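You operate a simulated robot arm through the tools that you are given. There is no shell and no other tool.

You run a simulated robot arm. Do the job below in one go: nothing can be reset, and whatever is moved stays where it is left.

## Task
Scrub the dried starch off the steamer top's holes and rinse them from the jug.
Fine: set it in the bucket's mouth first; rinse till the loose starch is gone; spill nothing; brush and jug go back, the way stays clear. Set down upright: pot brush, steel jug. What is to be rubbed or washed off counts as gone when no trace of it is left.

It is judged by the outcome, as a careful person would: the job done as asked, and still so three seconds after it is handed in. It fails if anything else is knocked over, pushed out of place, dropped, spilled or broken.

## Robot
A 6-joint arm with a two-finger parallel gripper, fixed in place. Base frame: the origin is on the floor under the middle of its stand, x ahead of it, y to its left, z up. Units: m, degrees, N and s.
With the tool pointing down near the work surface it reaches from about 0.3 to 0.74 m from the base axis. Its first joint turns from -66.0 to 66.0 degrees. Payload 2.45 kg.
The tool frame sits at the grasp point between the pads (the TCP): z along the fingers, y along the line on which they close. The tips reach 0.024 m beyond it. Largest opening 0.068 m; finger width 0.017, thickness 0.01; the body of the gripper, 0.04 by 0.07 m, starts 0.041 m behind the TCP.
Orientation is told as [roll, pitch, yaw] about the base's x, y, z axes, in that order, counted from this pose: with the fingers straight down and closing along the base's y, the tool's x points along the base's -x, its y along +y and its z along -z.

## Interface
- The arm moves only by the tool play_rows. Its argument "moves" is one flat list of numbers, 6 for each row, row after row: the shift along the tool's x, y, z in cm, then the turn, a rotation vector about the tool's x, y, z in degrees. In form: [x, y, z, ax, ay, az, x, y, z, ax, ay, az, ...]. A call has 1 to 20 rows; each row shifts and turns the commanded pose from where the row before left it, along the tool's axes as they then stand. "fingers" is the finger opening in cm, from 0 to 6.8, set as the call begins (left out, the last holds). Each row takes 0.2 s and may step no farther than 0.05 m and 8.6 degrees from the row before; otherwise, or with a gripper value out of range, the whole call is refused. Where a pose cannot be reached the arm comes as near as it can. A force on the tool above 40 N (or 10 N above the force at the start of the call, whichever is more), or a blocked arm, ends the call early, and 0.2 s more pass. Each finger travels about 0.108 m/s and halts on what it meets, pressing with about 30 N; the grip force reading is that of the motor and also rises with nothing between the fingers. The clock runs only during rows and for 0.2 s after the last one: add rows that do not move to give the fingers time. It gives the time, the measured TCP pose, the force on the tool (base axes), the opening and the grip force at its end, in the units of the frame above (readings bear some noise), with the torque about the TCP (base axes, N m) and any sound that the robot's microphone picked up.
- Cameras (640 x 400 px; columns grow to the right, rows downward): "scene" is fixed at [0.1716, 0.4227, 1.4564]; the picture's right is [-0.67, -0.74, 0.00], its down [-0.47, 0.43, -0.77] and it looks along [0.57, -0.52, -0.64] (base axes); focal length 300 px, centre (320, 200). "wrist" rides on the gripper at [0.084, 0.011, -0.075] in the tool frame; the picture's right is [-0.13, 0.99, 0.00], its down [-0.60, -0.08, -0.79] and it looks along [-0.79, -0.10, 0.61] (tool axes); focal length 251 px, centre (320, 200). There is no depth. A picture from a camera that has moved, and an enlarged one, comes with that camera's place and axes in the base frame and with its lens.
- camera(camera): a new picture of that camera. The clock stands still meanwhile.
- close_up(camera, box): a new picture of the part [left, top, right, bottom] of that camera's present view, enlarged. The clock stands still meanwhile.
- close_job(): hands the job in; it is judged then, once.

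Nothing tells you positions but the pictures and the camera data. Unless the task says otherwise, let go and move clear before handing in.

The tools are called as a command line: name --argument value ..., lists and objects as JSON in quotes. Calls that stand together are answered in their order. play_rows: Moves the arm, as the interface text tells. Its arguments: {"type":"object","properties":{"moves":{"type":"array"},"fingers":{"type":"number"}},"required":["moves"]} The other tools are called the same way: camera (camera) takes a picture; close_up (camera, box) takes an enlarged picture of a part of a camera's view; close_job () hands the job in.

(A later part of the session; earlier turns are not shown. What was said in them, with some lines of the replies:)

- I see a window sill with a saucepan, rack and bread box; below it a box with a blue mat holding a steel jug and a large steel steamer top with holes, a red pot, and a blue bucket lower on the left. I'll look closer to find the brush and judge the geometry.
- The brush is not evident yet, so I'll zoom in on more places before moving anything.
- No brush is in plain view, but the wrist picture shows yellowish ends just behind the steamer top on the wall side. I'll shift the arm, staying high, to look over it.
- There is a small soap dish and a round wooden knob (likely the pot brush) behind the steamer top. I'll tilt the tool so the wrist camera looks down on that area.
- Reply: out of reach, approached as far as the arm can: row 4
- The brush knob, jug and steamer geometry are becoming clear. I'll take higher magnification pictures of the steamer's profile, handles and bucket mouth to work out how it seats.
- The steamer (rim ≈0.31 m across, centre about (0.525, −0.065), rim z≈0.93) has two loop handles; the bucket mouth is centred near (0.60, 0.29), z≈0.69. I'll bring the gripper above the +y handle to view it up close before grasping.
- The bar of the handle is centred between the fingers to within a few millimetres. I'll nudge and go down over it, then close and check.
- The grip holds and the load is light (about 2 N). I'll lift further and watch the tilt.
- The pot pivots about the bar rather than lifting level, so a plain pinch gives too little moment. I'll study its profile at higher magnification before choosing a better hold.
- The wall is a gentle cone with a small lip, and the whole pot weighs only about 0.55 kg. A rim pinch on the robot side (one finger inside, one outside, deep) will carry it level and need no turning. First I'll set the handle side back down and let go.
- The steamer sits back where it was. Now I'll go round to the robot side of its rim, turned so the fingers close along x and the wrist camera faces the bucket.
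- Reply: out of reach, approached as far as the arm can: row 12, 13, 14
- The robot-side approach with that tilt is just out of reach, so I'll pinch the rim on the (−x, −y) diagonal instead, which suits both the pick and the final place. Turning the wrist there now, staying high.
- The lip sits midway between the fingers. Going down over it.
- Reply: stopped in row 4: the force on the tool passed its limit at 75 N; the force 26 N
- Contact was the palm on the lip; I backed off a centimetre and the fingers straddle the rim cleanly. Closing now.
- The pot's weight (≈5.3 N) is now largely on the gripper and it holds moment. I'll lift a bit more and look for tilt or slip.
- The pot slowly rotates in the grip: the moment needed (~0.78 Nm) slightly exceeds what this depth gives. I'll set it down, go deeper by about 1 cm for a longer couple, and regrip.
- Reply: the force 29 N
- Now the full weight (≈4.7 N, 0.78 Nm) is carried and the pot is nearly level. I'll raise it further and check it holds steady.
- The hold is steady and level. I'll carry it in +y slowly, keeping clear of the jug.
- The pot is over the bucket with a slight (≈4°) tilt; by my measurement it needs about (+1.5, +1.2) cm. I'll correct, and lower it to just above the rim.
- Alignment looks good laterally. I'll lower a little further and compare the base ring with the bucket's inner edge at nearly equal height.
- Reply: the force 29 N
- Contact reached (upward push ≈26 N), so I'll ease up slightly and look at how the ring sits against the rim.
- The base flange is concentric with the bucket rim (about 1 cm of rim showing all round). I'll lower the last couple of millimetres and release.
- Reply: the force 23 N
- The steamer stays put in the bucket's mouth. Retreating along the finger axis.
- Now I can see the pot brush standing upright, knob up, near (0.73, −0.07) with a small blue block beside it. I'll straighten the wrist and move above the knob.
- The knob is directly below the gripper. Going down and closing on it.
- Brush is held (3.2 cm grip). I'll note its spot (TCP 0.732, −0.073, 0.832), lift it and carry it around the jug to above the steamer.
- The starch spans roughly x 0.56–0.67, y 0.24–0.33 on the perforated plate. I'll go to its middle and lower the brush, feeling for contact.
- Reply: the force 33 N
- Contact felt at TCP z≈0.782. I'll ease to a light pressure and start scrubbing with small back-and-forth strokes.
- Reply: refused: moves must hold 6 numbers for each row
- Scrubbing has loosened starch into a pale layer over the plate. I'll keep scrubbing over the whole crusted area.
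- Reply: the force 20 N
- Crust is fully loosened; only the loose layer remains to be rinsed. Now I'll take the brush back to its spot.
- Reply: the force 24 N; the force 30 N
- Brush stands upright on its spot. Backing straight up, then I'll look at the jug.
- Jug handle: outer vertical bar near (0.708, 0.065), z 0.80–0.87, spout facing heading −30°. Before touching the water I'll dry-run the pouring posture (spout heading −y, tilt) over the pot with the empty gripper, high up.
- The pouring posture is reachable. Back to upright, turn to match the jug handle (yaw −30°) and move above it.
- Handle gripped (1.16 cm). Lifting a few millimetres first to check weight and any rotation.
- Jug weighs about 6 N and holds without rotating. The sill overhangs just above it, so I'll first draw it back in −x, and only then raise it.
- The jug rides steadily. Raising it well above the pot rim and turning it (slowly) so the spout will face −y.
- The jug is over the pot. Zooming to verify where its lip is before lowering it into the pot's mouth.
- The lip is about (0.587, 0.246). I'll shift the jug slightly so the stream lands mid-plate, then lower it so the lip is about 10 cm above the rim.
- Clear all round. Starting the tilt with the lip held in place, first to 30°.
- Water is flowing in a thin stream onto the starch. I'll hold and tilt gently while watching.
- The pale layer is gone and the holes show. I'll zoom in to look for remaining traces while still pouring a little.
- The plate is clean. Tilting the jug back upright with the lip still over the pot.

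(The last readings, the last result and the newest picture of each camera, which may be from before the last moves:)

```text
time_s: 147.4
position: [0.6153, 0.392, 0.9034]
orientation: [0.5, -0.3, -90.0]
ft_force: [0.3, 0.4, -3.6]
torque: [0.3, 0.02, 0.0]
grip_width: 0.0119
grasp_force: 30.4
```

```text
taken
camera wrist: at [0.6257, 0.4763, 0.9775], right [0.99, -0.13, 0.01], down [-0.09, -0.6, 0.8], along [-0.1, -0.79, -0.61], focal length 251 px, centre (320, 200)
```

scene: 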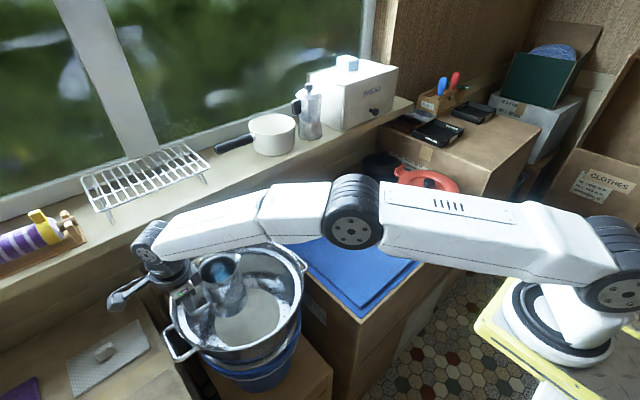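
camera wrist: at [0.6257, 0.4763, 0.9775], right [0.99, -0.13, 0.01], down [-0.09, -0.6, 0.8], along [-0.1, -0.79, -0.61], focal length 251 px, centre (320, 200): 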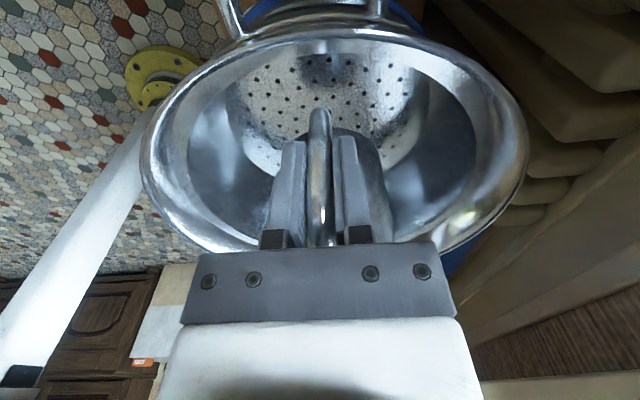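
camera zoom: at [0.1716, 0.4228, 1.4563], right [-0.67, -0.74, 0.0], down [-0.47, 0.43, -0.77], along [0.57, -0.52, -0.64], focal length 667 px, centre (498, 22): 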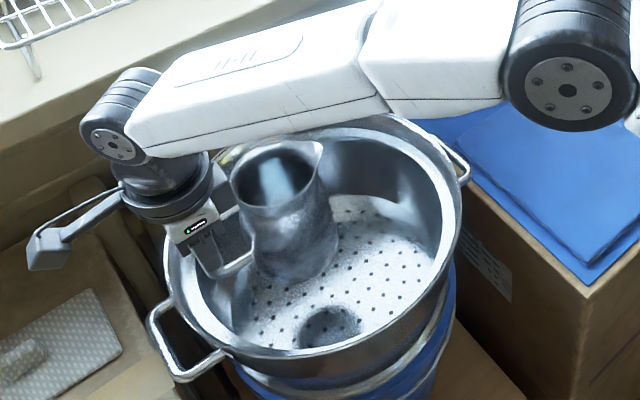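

play_rows --moves '[0, 0, -0.6, 0, 0, 0, 0, 0, -1.2, 0, 0, 0, 0, 0, -1.6, 0, 0, 0, 0, 0, -1.6, 0, 0, 0, 0, 0, -1.6, 0, 0, 0, 0, 0, -1.6, 0, 0, 0, 0, 0, -1.6, 0, 0, 0, 0, 0, -1.6, 0, 0, 0, 0, 0, -1.0, 0, 0, 0, 0, 0, -0.4, 0, 0, 0, 0, 0, 0, 0, 0, 0]'

play_rows --moves '[-0.6, 0.085, 0, 0, 0, 0, -1.3, 0.085, 0, 0, 0, 0, -1.8, 0.085, 0, 0, 0, 0, -1.8, 0.085, 0, 0, 0, 0, -1.8, 0.085, 0, 0, 0, 0, -1.8, 0.085, 0, 0, 0, 0, -1.8, 0.085, 0, 0, 0, 0, -1.8, 0.085, 0, 0, 0, 0, -1.8, 0.085, 0, 0, 0, 0, -1.8, 0.085, 0, 0, 0, 0, -1.8, 0.085, 0, 0, 0, 0, -1.8, 0.085, 0, 0, 0, 0, -1.8, 0.085, 0, 0, 0, 0, -1.8, 0.085, 0, 0, 0, 0, -1.8, 0.085, 0, 0, 0, 0, -1.8, 0.085, 0, 0, 0, 0, -1.8, 0.085, 0, 0, 0, 0, -1.8, 0.085, 0, 0, 0, 0, -1.3, 0.085, 0, 0, 0, 0, -0.6, 0.085, 0, 0, 0, 0]'

play_rows --moves '[0, 0, 0, 0, 0, -3, 0, 0, 0, 0, 0, -5, 0, 0, 0, 0, 0, -5.5, 0, 0, 0, 0, 0, -5.5, 0, 0, 0, 0, 0, -5.5, 0, 0, 0, 0, 0, -5.5, 0, 0, 0, 0, 0, -5.5, 0, 0, 0, 0, 0, -5.5, 0, 0, 0, 0, 0, -5.5, 0, 0, 0, 0, 0, -5.5, 0, 0, 0, 0, 0, -5, 0, 0, 0, 0, 0, -3.3, 0, 0, 0, 0, 0, 0]'

camera --camera "scene"

camera --camera "wrist"

```text
time_s: 149.8
position: [0.6165, 0.3921, 1.0319]
orientation: [0.4, -0.2, -89.9]
ft_force: [-0.9, 0.7, -4.2]
torque: [0.3, -0.01, 0.02]
grip_width: 0.012
grasp_force: 29.7
```

```text
time_s: 154.0
position: [0.6328, 0.0663, 1.0329]
orientation: [0.5, -0.2, -90.1]
ft_force: [0.1, 0.5, -4.1]
torque: [0.27, 0.01, 0.02]
grip_width: 0.0119
grasp_force: 29.5
```

```text
time_s: 156.8
position: [0.6333, 0.0675, 1.0328]
orientation: [0.1, -0.5, -29.7]
ft_force: [-1.0, -0.1, -2.9]
torque: [0.16, 0.25, -0.03]
grip_width: 0.0117
grasp_force: 30.0
```

```text
taken
```

scene: 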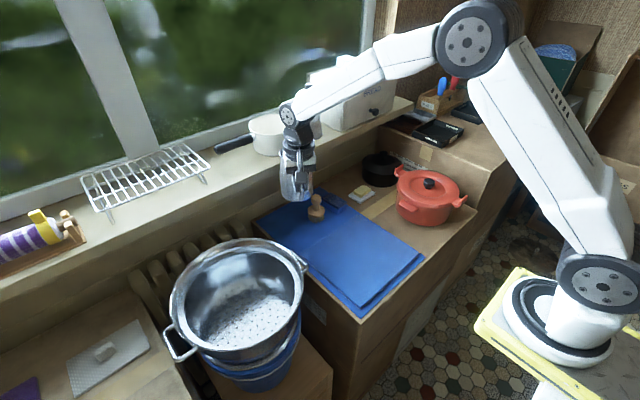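

```text
taken
camera wrist: at [0.5645, 0.1177, 1.1069], right [0.6, 0.8, 0.0], down [0.48, -0.36, 0.8], along [0.64, -0.48, -0.6], focal length 251 px, centre (320, 200)
```

wrist: 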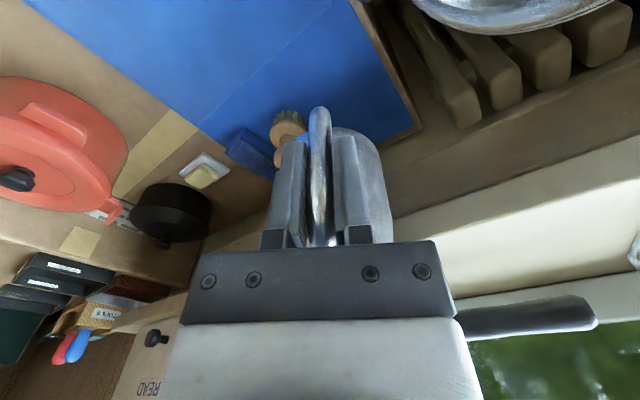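

play_rows --moves '[0, 0, 0.6, 0, 0, 0, 0, 0, 1.3, 0, 0, 0, 0, 0, 1.6, 0, 0, 0, 0, 0, 1.6, 0, 0, 0, 0, 0, 1.6, 0, 0, 0, 0, 0, 1.6, 0, 0, 0, 0, 0, 1.6, 0, 0, 0, 0, 0, 1.6, 0, 0, 0, 0, 0, 1.6, 0, 0, 0, 0, 0, 1.6, 0, 0, 0, 0, 0, 1, 0, 0, 0, 0, 0, 0.5, 0, 0, 0, 0, 0, 0, 0, 0, 0]'

close_up --camera "scene" --box '[240, 160, 340, 240]'

```text
time_s: 159.6
position: [0.6341, 0.0656, 0.8723]
orientation: [-0.1, -0.5, -29.7]
ft_force: [0.6, -0.5, -4.3]
torque: [0.16, 0.23, 0.02]
grip_width: 0.0119
grasp_force: 30.2
```

```text
5.00 times, centred on (290, 200) of scene
camera zoom: at [0.1717, 0.4227, 1.4563], right [-0.67, -0.74, 0.0], down [-0.47, 0.43, -0.77], along [0.57, -0.52, -0.64], focal length 1501 px, centre (470, 200)
```

zoom: 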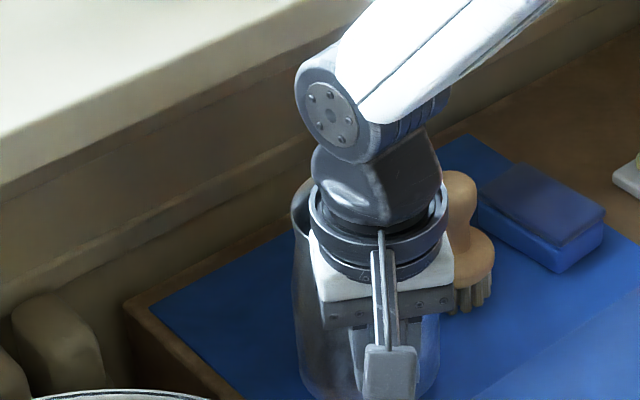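

play_rows --moves '[-0.33, 0.19, 0, 0, 0, 0, -0.8, 0.45, 0, 0, 0, 0, -1.07, 0.6, 0, 0, 0, 0, -1.13, 0.63, 0, 0, 0, 0, -1.13, 0.63, 0, 0, 0, 0, -1.07, 0.6, 0, 0, 0, 0, -0.8, 0.45, 0, 0, 0, 0, -0.34, 0.19, 0, 0, 0, 0, 0, 0, 0, 0, 0, 0]'

close_up --camera "scene" --box '[240, 160, 340, 240]'

```text
time_s: 161.6
position: [0.7102, 0.0655, 0.8721]
orientation: [0.0, -0.5, -29.7]
ft_force: [-0.6, 0.0, -3.6]
torque: [0.14, 0.26, -0.02]
grip_width: 0.0117
grasp_force: 29.7
```

```text
5.00 times, centred on (290, 200) of scene
camera zoom: at [0.1717, 0.4227, 1.4563], right [-0.67, -0.74, 0.0], down [-0.47, 0.43, -0.77], along [0.57, -0.52, -0.64], focal length 1501 px, centre (470, 200)
```

zoom: 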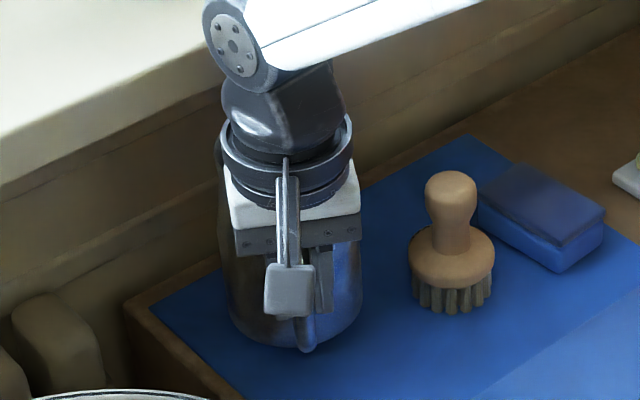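

Back at the jug's original spot. Lowering in small steps until it takes the weight.

play_rows --moves '[0, 0, 0.5, 0, 0, 0, 0, 0, 0.6, 0, 0, 0, 0, 0, 0.4, 0, 0, 0, 0, 0, 0, 0, 0, 0]'

play_rows --moves '[0, 0, 0.2, 0, 0, 0, 0, 0, 0, 0, 0, 0]'

play_rows --moves '[0, 0, 0.12, 0, 0, 0, 0, 0, 0, 0, 0, 0]'

```text
time_s: 162.6
position: [0.7095, 0.0647, 0.858]
orientation: [0.0, -0.5, -29.7]
ft_force: [0.7, 0.6, -3.8]
torque: [0.16, 0.26, 0.0]
grip_width: 0.0117
grasp_force: 30.2
```

```text
time_s: 163.2
position: [0.7105, 0.0649, 0.8557]
orientation: [0.0, -0.6, -29.7]
ft_force: [-0.7, 1.3, -1.1]
torque: [0.03, 0.14, -0.05]
grip_width: 0.0119
grasp_force: 29.9
```

```text
time_s: 163.8
position: [0.7116, 0.0664, 0.8558]
orientation: [0.2, -0.6, -29.7]
ft_force: [-6.9, 3.2, 8.2]
torque: [-0.28, -0.36, -0.08]
grip_width: 0.0118
grasp_force: 29.6
```

play_rows --moves '[0, 0, -0.1, 0, 0, 0, 0, 0, 0, 0, 0, 0]'

close_up --camera "scene" --box '[240, 160, 340, 240]'

close_up --camera "wrist" --box '[220, 50, 420, 250]'

```text
time_s: 164.4
position: [0.7106, 0.0658, 0.8546]
orientation: [0.1, -0.5, -29.8]
ft_force: [-0.2, 2.5, 3.8]
torque: [-0.1, -0.41, 0.13]
grip_width: 0.0119
grasp_force: 30.3
```

```text
5.00 times, centred on (290, 200) of scene
camera zoom: at [0.1714, 0.4228, 1.4564], right [-0.67, -0.74, 0.0], down [-0.47, 0.43, -0.77], along [0.57, -0.52, -0.63], focal length 1501 px, centre (470, 200)
```

zoom: 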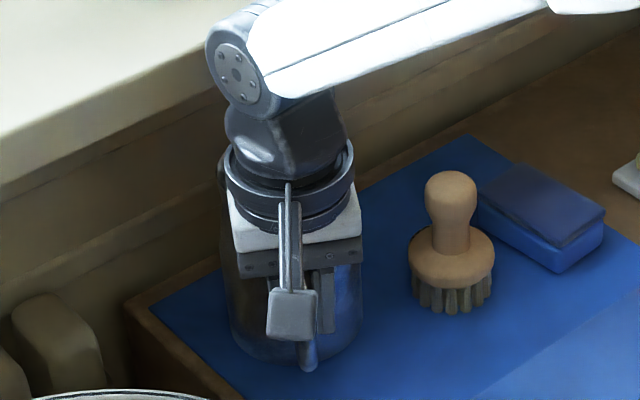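

```text
2.00 times, centred on (320, 150) of wrist
camera zoom: at [0.6428, 0.1163, 0.9284], right [0.6, 0.8, 0.0], down [0.48, -0.36, 0.8], along [0.64, -0.48, -0.6], focal length 503 px, centre (320, 300)
```

zoom: 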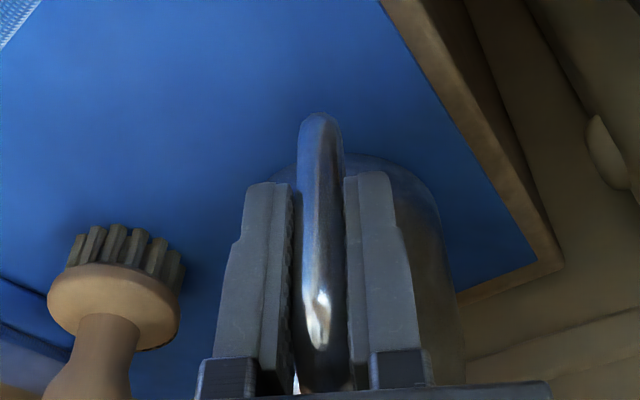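

play_rows --moves '[0, 0, 0, 0, 0, 0, 0, 0, 0, 0, 0, 0]' --fingers 3.5

close_up --camera "scene" --box '[240, 160, 340, 240]'

close_up --camera "wrist" --box '[220, 50, 420, 250]'

```text
time_s: 165.0
position: [0.7105, 0.0644, 0.8543]
orientation: [-0.1, -0.5, -29.6]
ft_force: [0.3, -0.2, -0.6]
torque: [-0.01, 0.0, 0.01]
grip_width: 0.0351
grasp_force: 0.1
```

```text
5.00 times, centred on (290, 200) of scene
camera zoom: at [0.1716, 0.4227, 1.4564], right [-0.67, -0.74, 0.0], down [-0.47, 0.43, -0.77], along [0.57, -0.52, -0.64], focal length 1501 px, centre (470, 200)
```

zoom: 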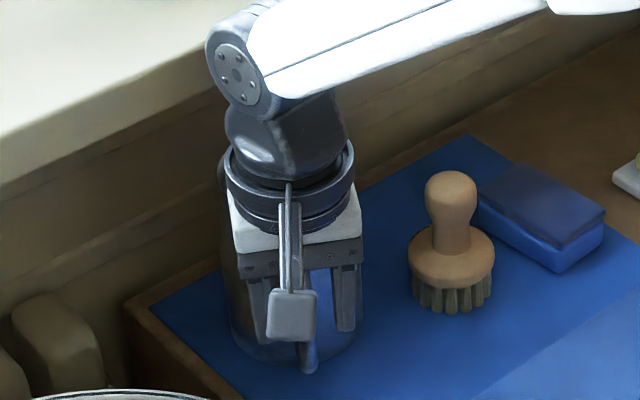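

```text
2.00 times, centred on (320, 150) of wrist
camera zoom: at [0.6427, 0.1163, 0.9282], right [0.6, 0.8, 0.0], down [0.48, -0.36, 0.8], along [0.64, -0.48, -0.6], focal length 503 px, centre (320, 300)
```

zoom: 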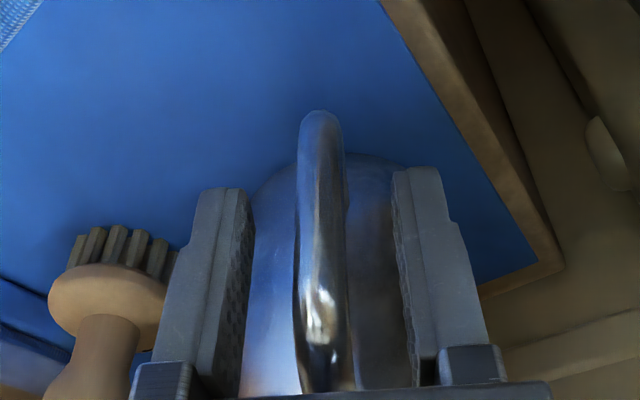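

Jug is free and standing. Rising straight up and withdrawing to a clear place.

play_rows --moves '[0, 0, -1, 0, 0, 0, 0, 0, -2, 0, 0, 0, 0, 0, -3, 0, 0, 0, 0, 0, -4, 0, 0, 0, 0, 0, -4, 0, 0, 0, 3.5, 0, -2, 0, 0, 0, 4, -1, -2, 0, 0, 0, 4, -1, -2, 0, 0, 0, 4, -1, -1, 0, 0, 0, 4, -1, -1, 0, 0, 0, 0, 0, 0, 0, 0, 0]'

camera --camera "scene"

close_up --camera "scene" --box '[150, 220, 320, 390]'

close_up --camera "scene" --box '[250, 160, 370, 240]'

camera --camera "wrist"

```text
time_s: 167.4
position: [0.5193, 0.1284, 1.0728]
orientation: [0.0, -0.5, -29.8]
ft_force: [0.1, -0.4, 0.2]
torque: [-0.01, 0.03, -0.03]
grip_width: 0.0351
grasp_force: 0.0
```

```text
taken
```

scene: 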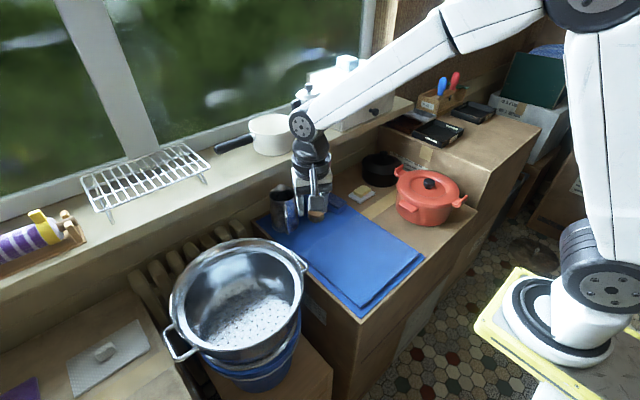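

```text
2.35 times, centred on (235, 305) of scene
camera zoom: at [0.1715, 0.4227, 1.4564], right [-0.67, -0.74, 0.0], down [-0.47, 0.43, -0.77], along [0.57, -0.52, -0.64], focal length 706 px, centre (520, -47)
```

zoom: 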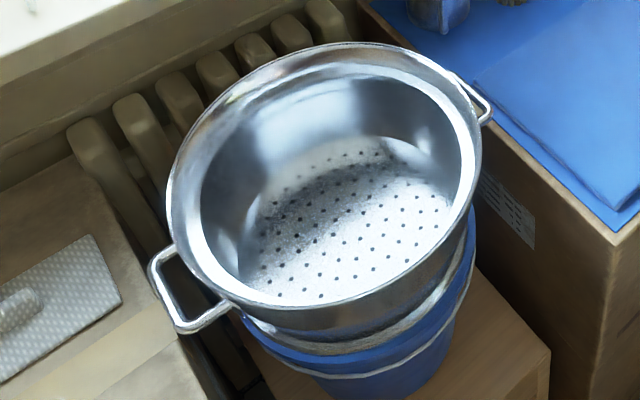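

```text
5.00 times, centred on (310, 200) of scene
camera zoom: at [0.1715, 0.4227, 1.4564], right [-0.67, -0.74, 0.0], down [-0.47, 0.43, -0.77], along [0.57, -0.52, -0.64], focal length 1501 px, centre (370, 200)
```

zoom: 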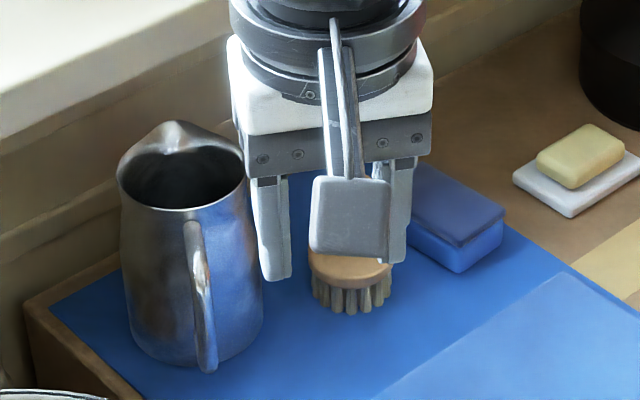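

```text
taken
camera wrist: at [0.4516, 0.1789, 1.1465], right [0.6, 0.8, 0.0], down [0.48, -0.36, 0.8], along [0.64, -0.48, -0.6], focal length 251 px, centre (320, 200)
```

wrist: 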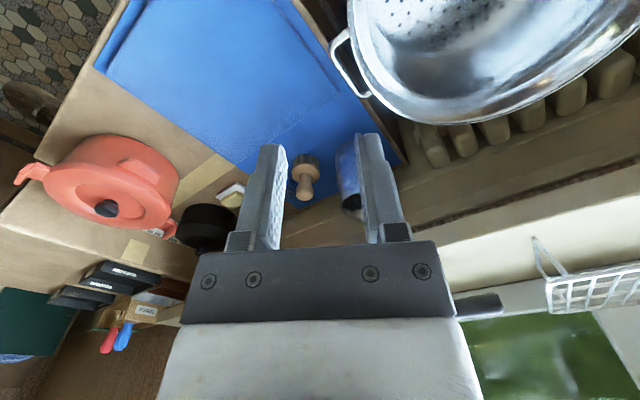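

Jug and brush are back upright and the steamer sits in the bucket. I'll raise the arm, turn back to the start heading and inspect the plate from above for any trace.

play_rows --moves '[0, 0, -2, 0, 0, -7.5, 0, 0, -3, 0, 0, -7.5, 0, 0, -4, 0, 0, -7.4, 0, 0, -4, 0, 0, -7.4, 0, 4, -1, 0, 0, 0, 0, 4, 0, 0, 0, 0, 0, 4, 0, 0, 0, 0, 0, 2, 0, 0, 0, 0, 0, 0, 0, 0, 8, 0, 0, 0, 0, 0, 8, 0, 0, 0, 0, 0, 8, 0, 0, 0, 0, 0, 0, 0]'

camera --camera "wrist"

```text
time_s: 170.0
position: [0.5177, 0.2685, 1.2136]
orientation: [-0.3, 23.5, 0.0]
ft_force: [0.2, 0.1, 0.6]
torque: [0.02, 0.05, 0.0]
grip_width: 0.0351
grasp_force: 0.0
```

```text
taken
camera wrist: at [0.4712, 0.2799, 1.3146], right [0.12, 0.99, -0.06], down [0.87, -0.08, 0.48], along [0.48, -0.11, -0.87], focal length 251 px, centre (320, 200)
```

wrist: 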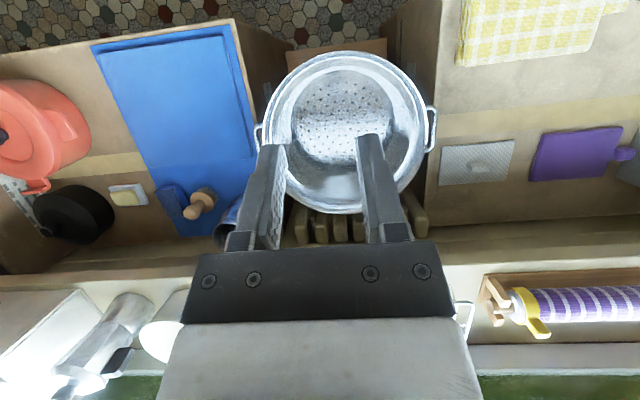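

close_up --camera "wrist" --box '[250, 40, 450, 220]'

close_up --camera "scene" --box '[190, 270, 300, 360]'

close_up --camera "scene" --box '[230, 160, 450, 320]'

```text
2.22 times, centred on (350, 130) of wrist
camera zoom: at [0.4712, 0.2799, 1.3146], right [0.12, 0.99, -0.06], down [0.87, -0.08, 0.48], along [0.48, -0.11, -0.87], focal length 559 px, centre (253, 356)
```

zoom: 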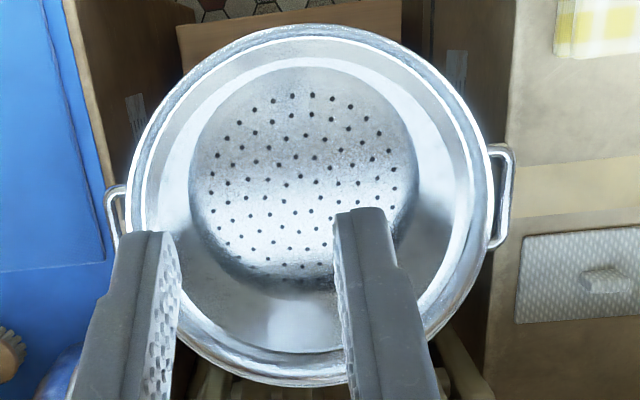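

```text
4.44 times, centred on (245, 315) of scene
camera zoom: at [0.1716, 0.4227, 1.4564], right [-0.67, -0.74, 0.0], down [-0.47, 0.43, -0.77], along [0.57, -0.52, -0.64], focal length 1334 px, centre (653, -311)
```

zoom: 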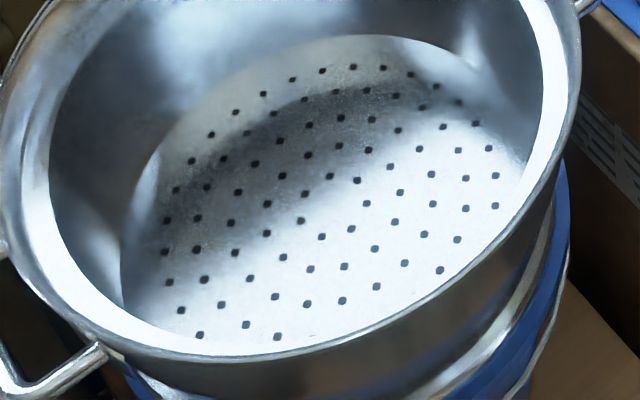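

```text
2.50 times, centred on (340, 240) of scene
camera zoom: at [0.1716, 0.4227, 1.4564], right [-0.67, -0.74, 0.0], down [-0.47, 0.43, -0.77], along [0.57, -0.52, -0.64], focal length 750 px, centre (270, 100)
```

zoom: 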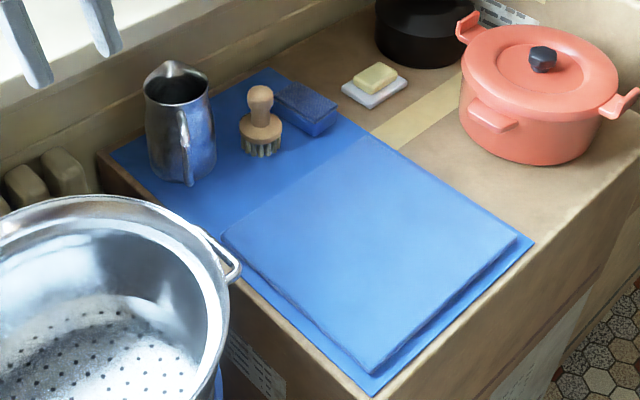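

No trace of starch remains, the steamer sits level in the bucket, and brush, jug and everything else stand in place. I'll return the arm to its starting pose, clear of everything.

play_rows --moves '[0, 0, 0, 0, -8, 0, 0, 0, 0, 0, -8, 0, 0, 0, 0, 0, -8, 0, 0.6, -4, -0.8, 0, 0, 0, 0.6, -4, -0.8, 0, 0, 0, 0.6, -4, -0.8, 0, 0, 0, 0.6, -4, -0.8, 0, 0, 0, 0, 0, 0, 0, 0, 0, 0, 0, 0, 0, 0, 0]' --fingers 6.8

camera --camera "scene"

```text
time_s: 172.0
position: [0.4945, 0.1069, 1.2443]
orientation: [-0.3, -0.5, 0.1]
ft_force: [0.7, -0.9, 0.7]
torque: [0.0, -0.01, -0.01]
grip_width: 0.0681
grasp_force: 0.1
```

```text
taken
```

scene: 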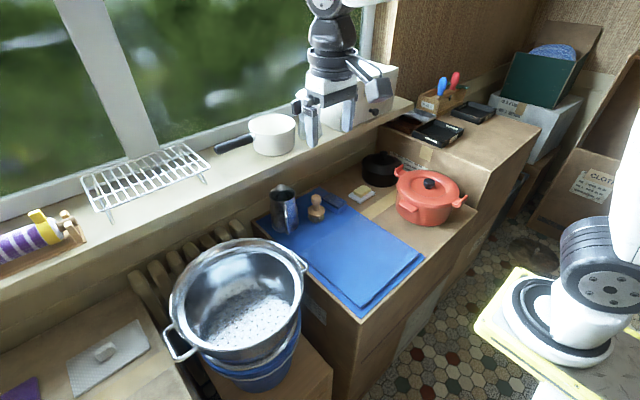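

Everything looks finished: the steamer top sits clean in the bucket's mouth, and the brush and jug stand upright back on the mat. The arm is at its starting pose, clear of everything, so I'm handing the job in.

close_job

```text
The job is handed in.
```

The steamer top sits in the bucket's mouth with its holes scrubbed and rinsed. In the last close-ups I could see no starch left on the plate.

- **Scrubbing and rinsing:** I scrubbed the crusted area with the pot brush. Then I poured from the jug over the steamer until the loosened layer had gone. The stream went through the holes into the bucket, and I saw no spills.
- **Put back:** The brush and the jug stand upright on the mat where they were. The jug still holds some water.
- **Bumps on the way:** While I was taking hold of the steamer, the gripper pressed hard on its rim once (75 N). My first two grips also let the steamer tilt before it left the mat. Nothing fell, and in the last pictures nothing else had moved.

The arm is back at its starting pose with the gripper open and clear of everything.
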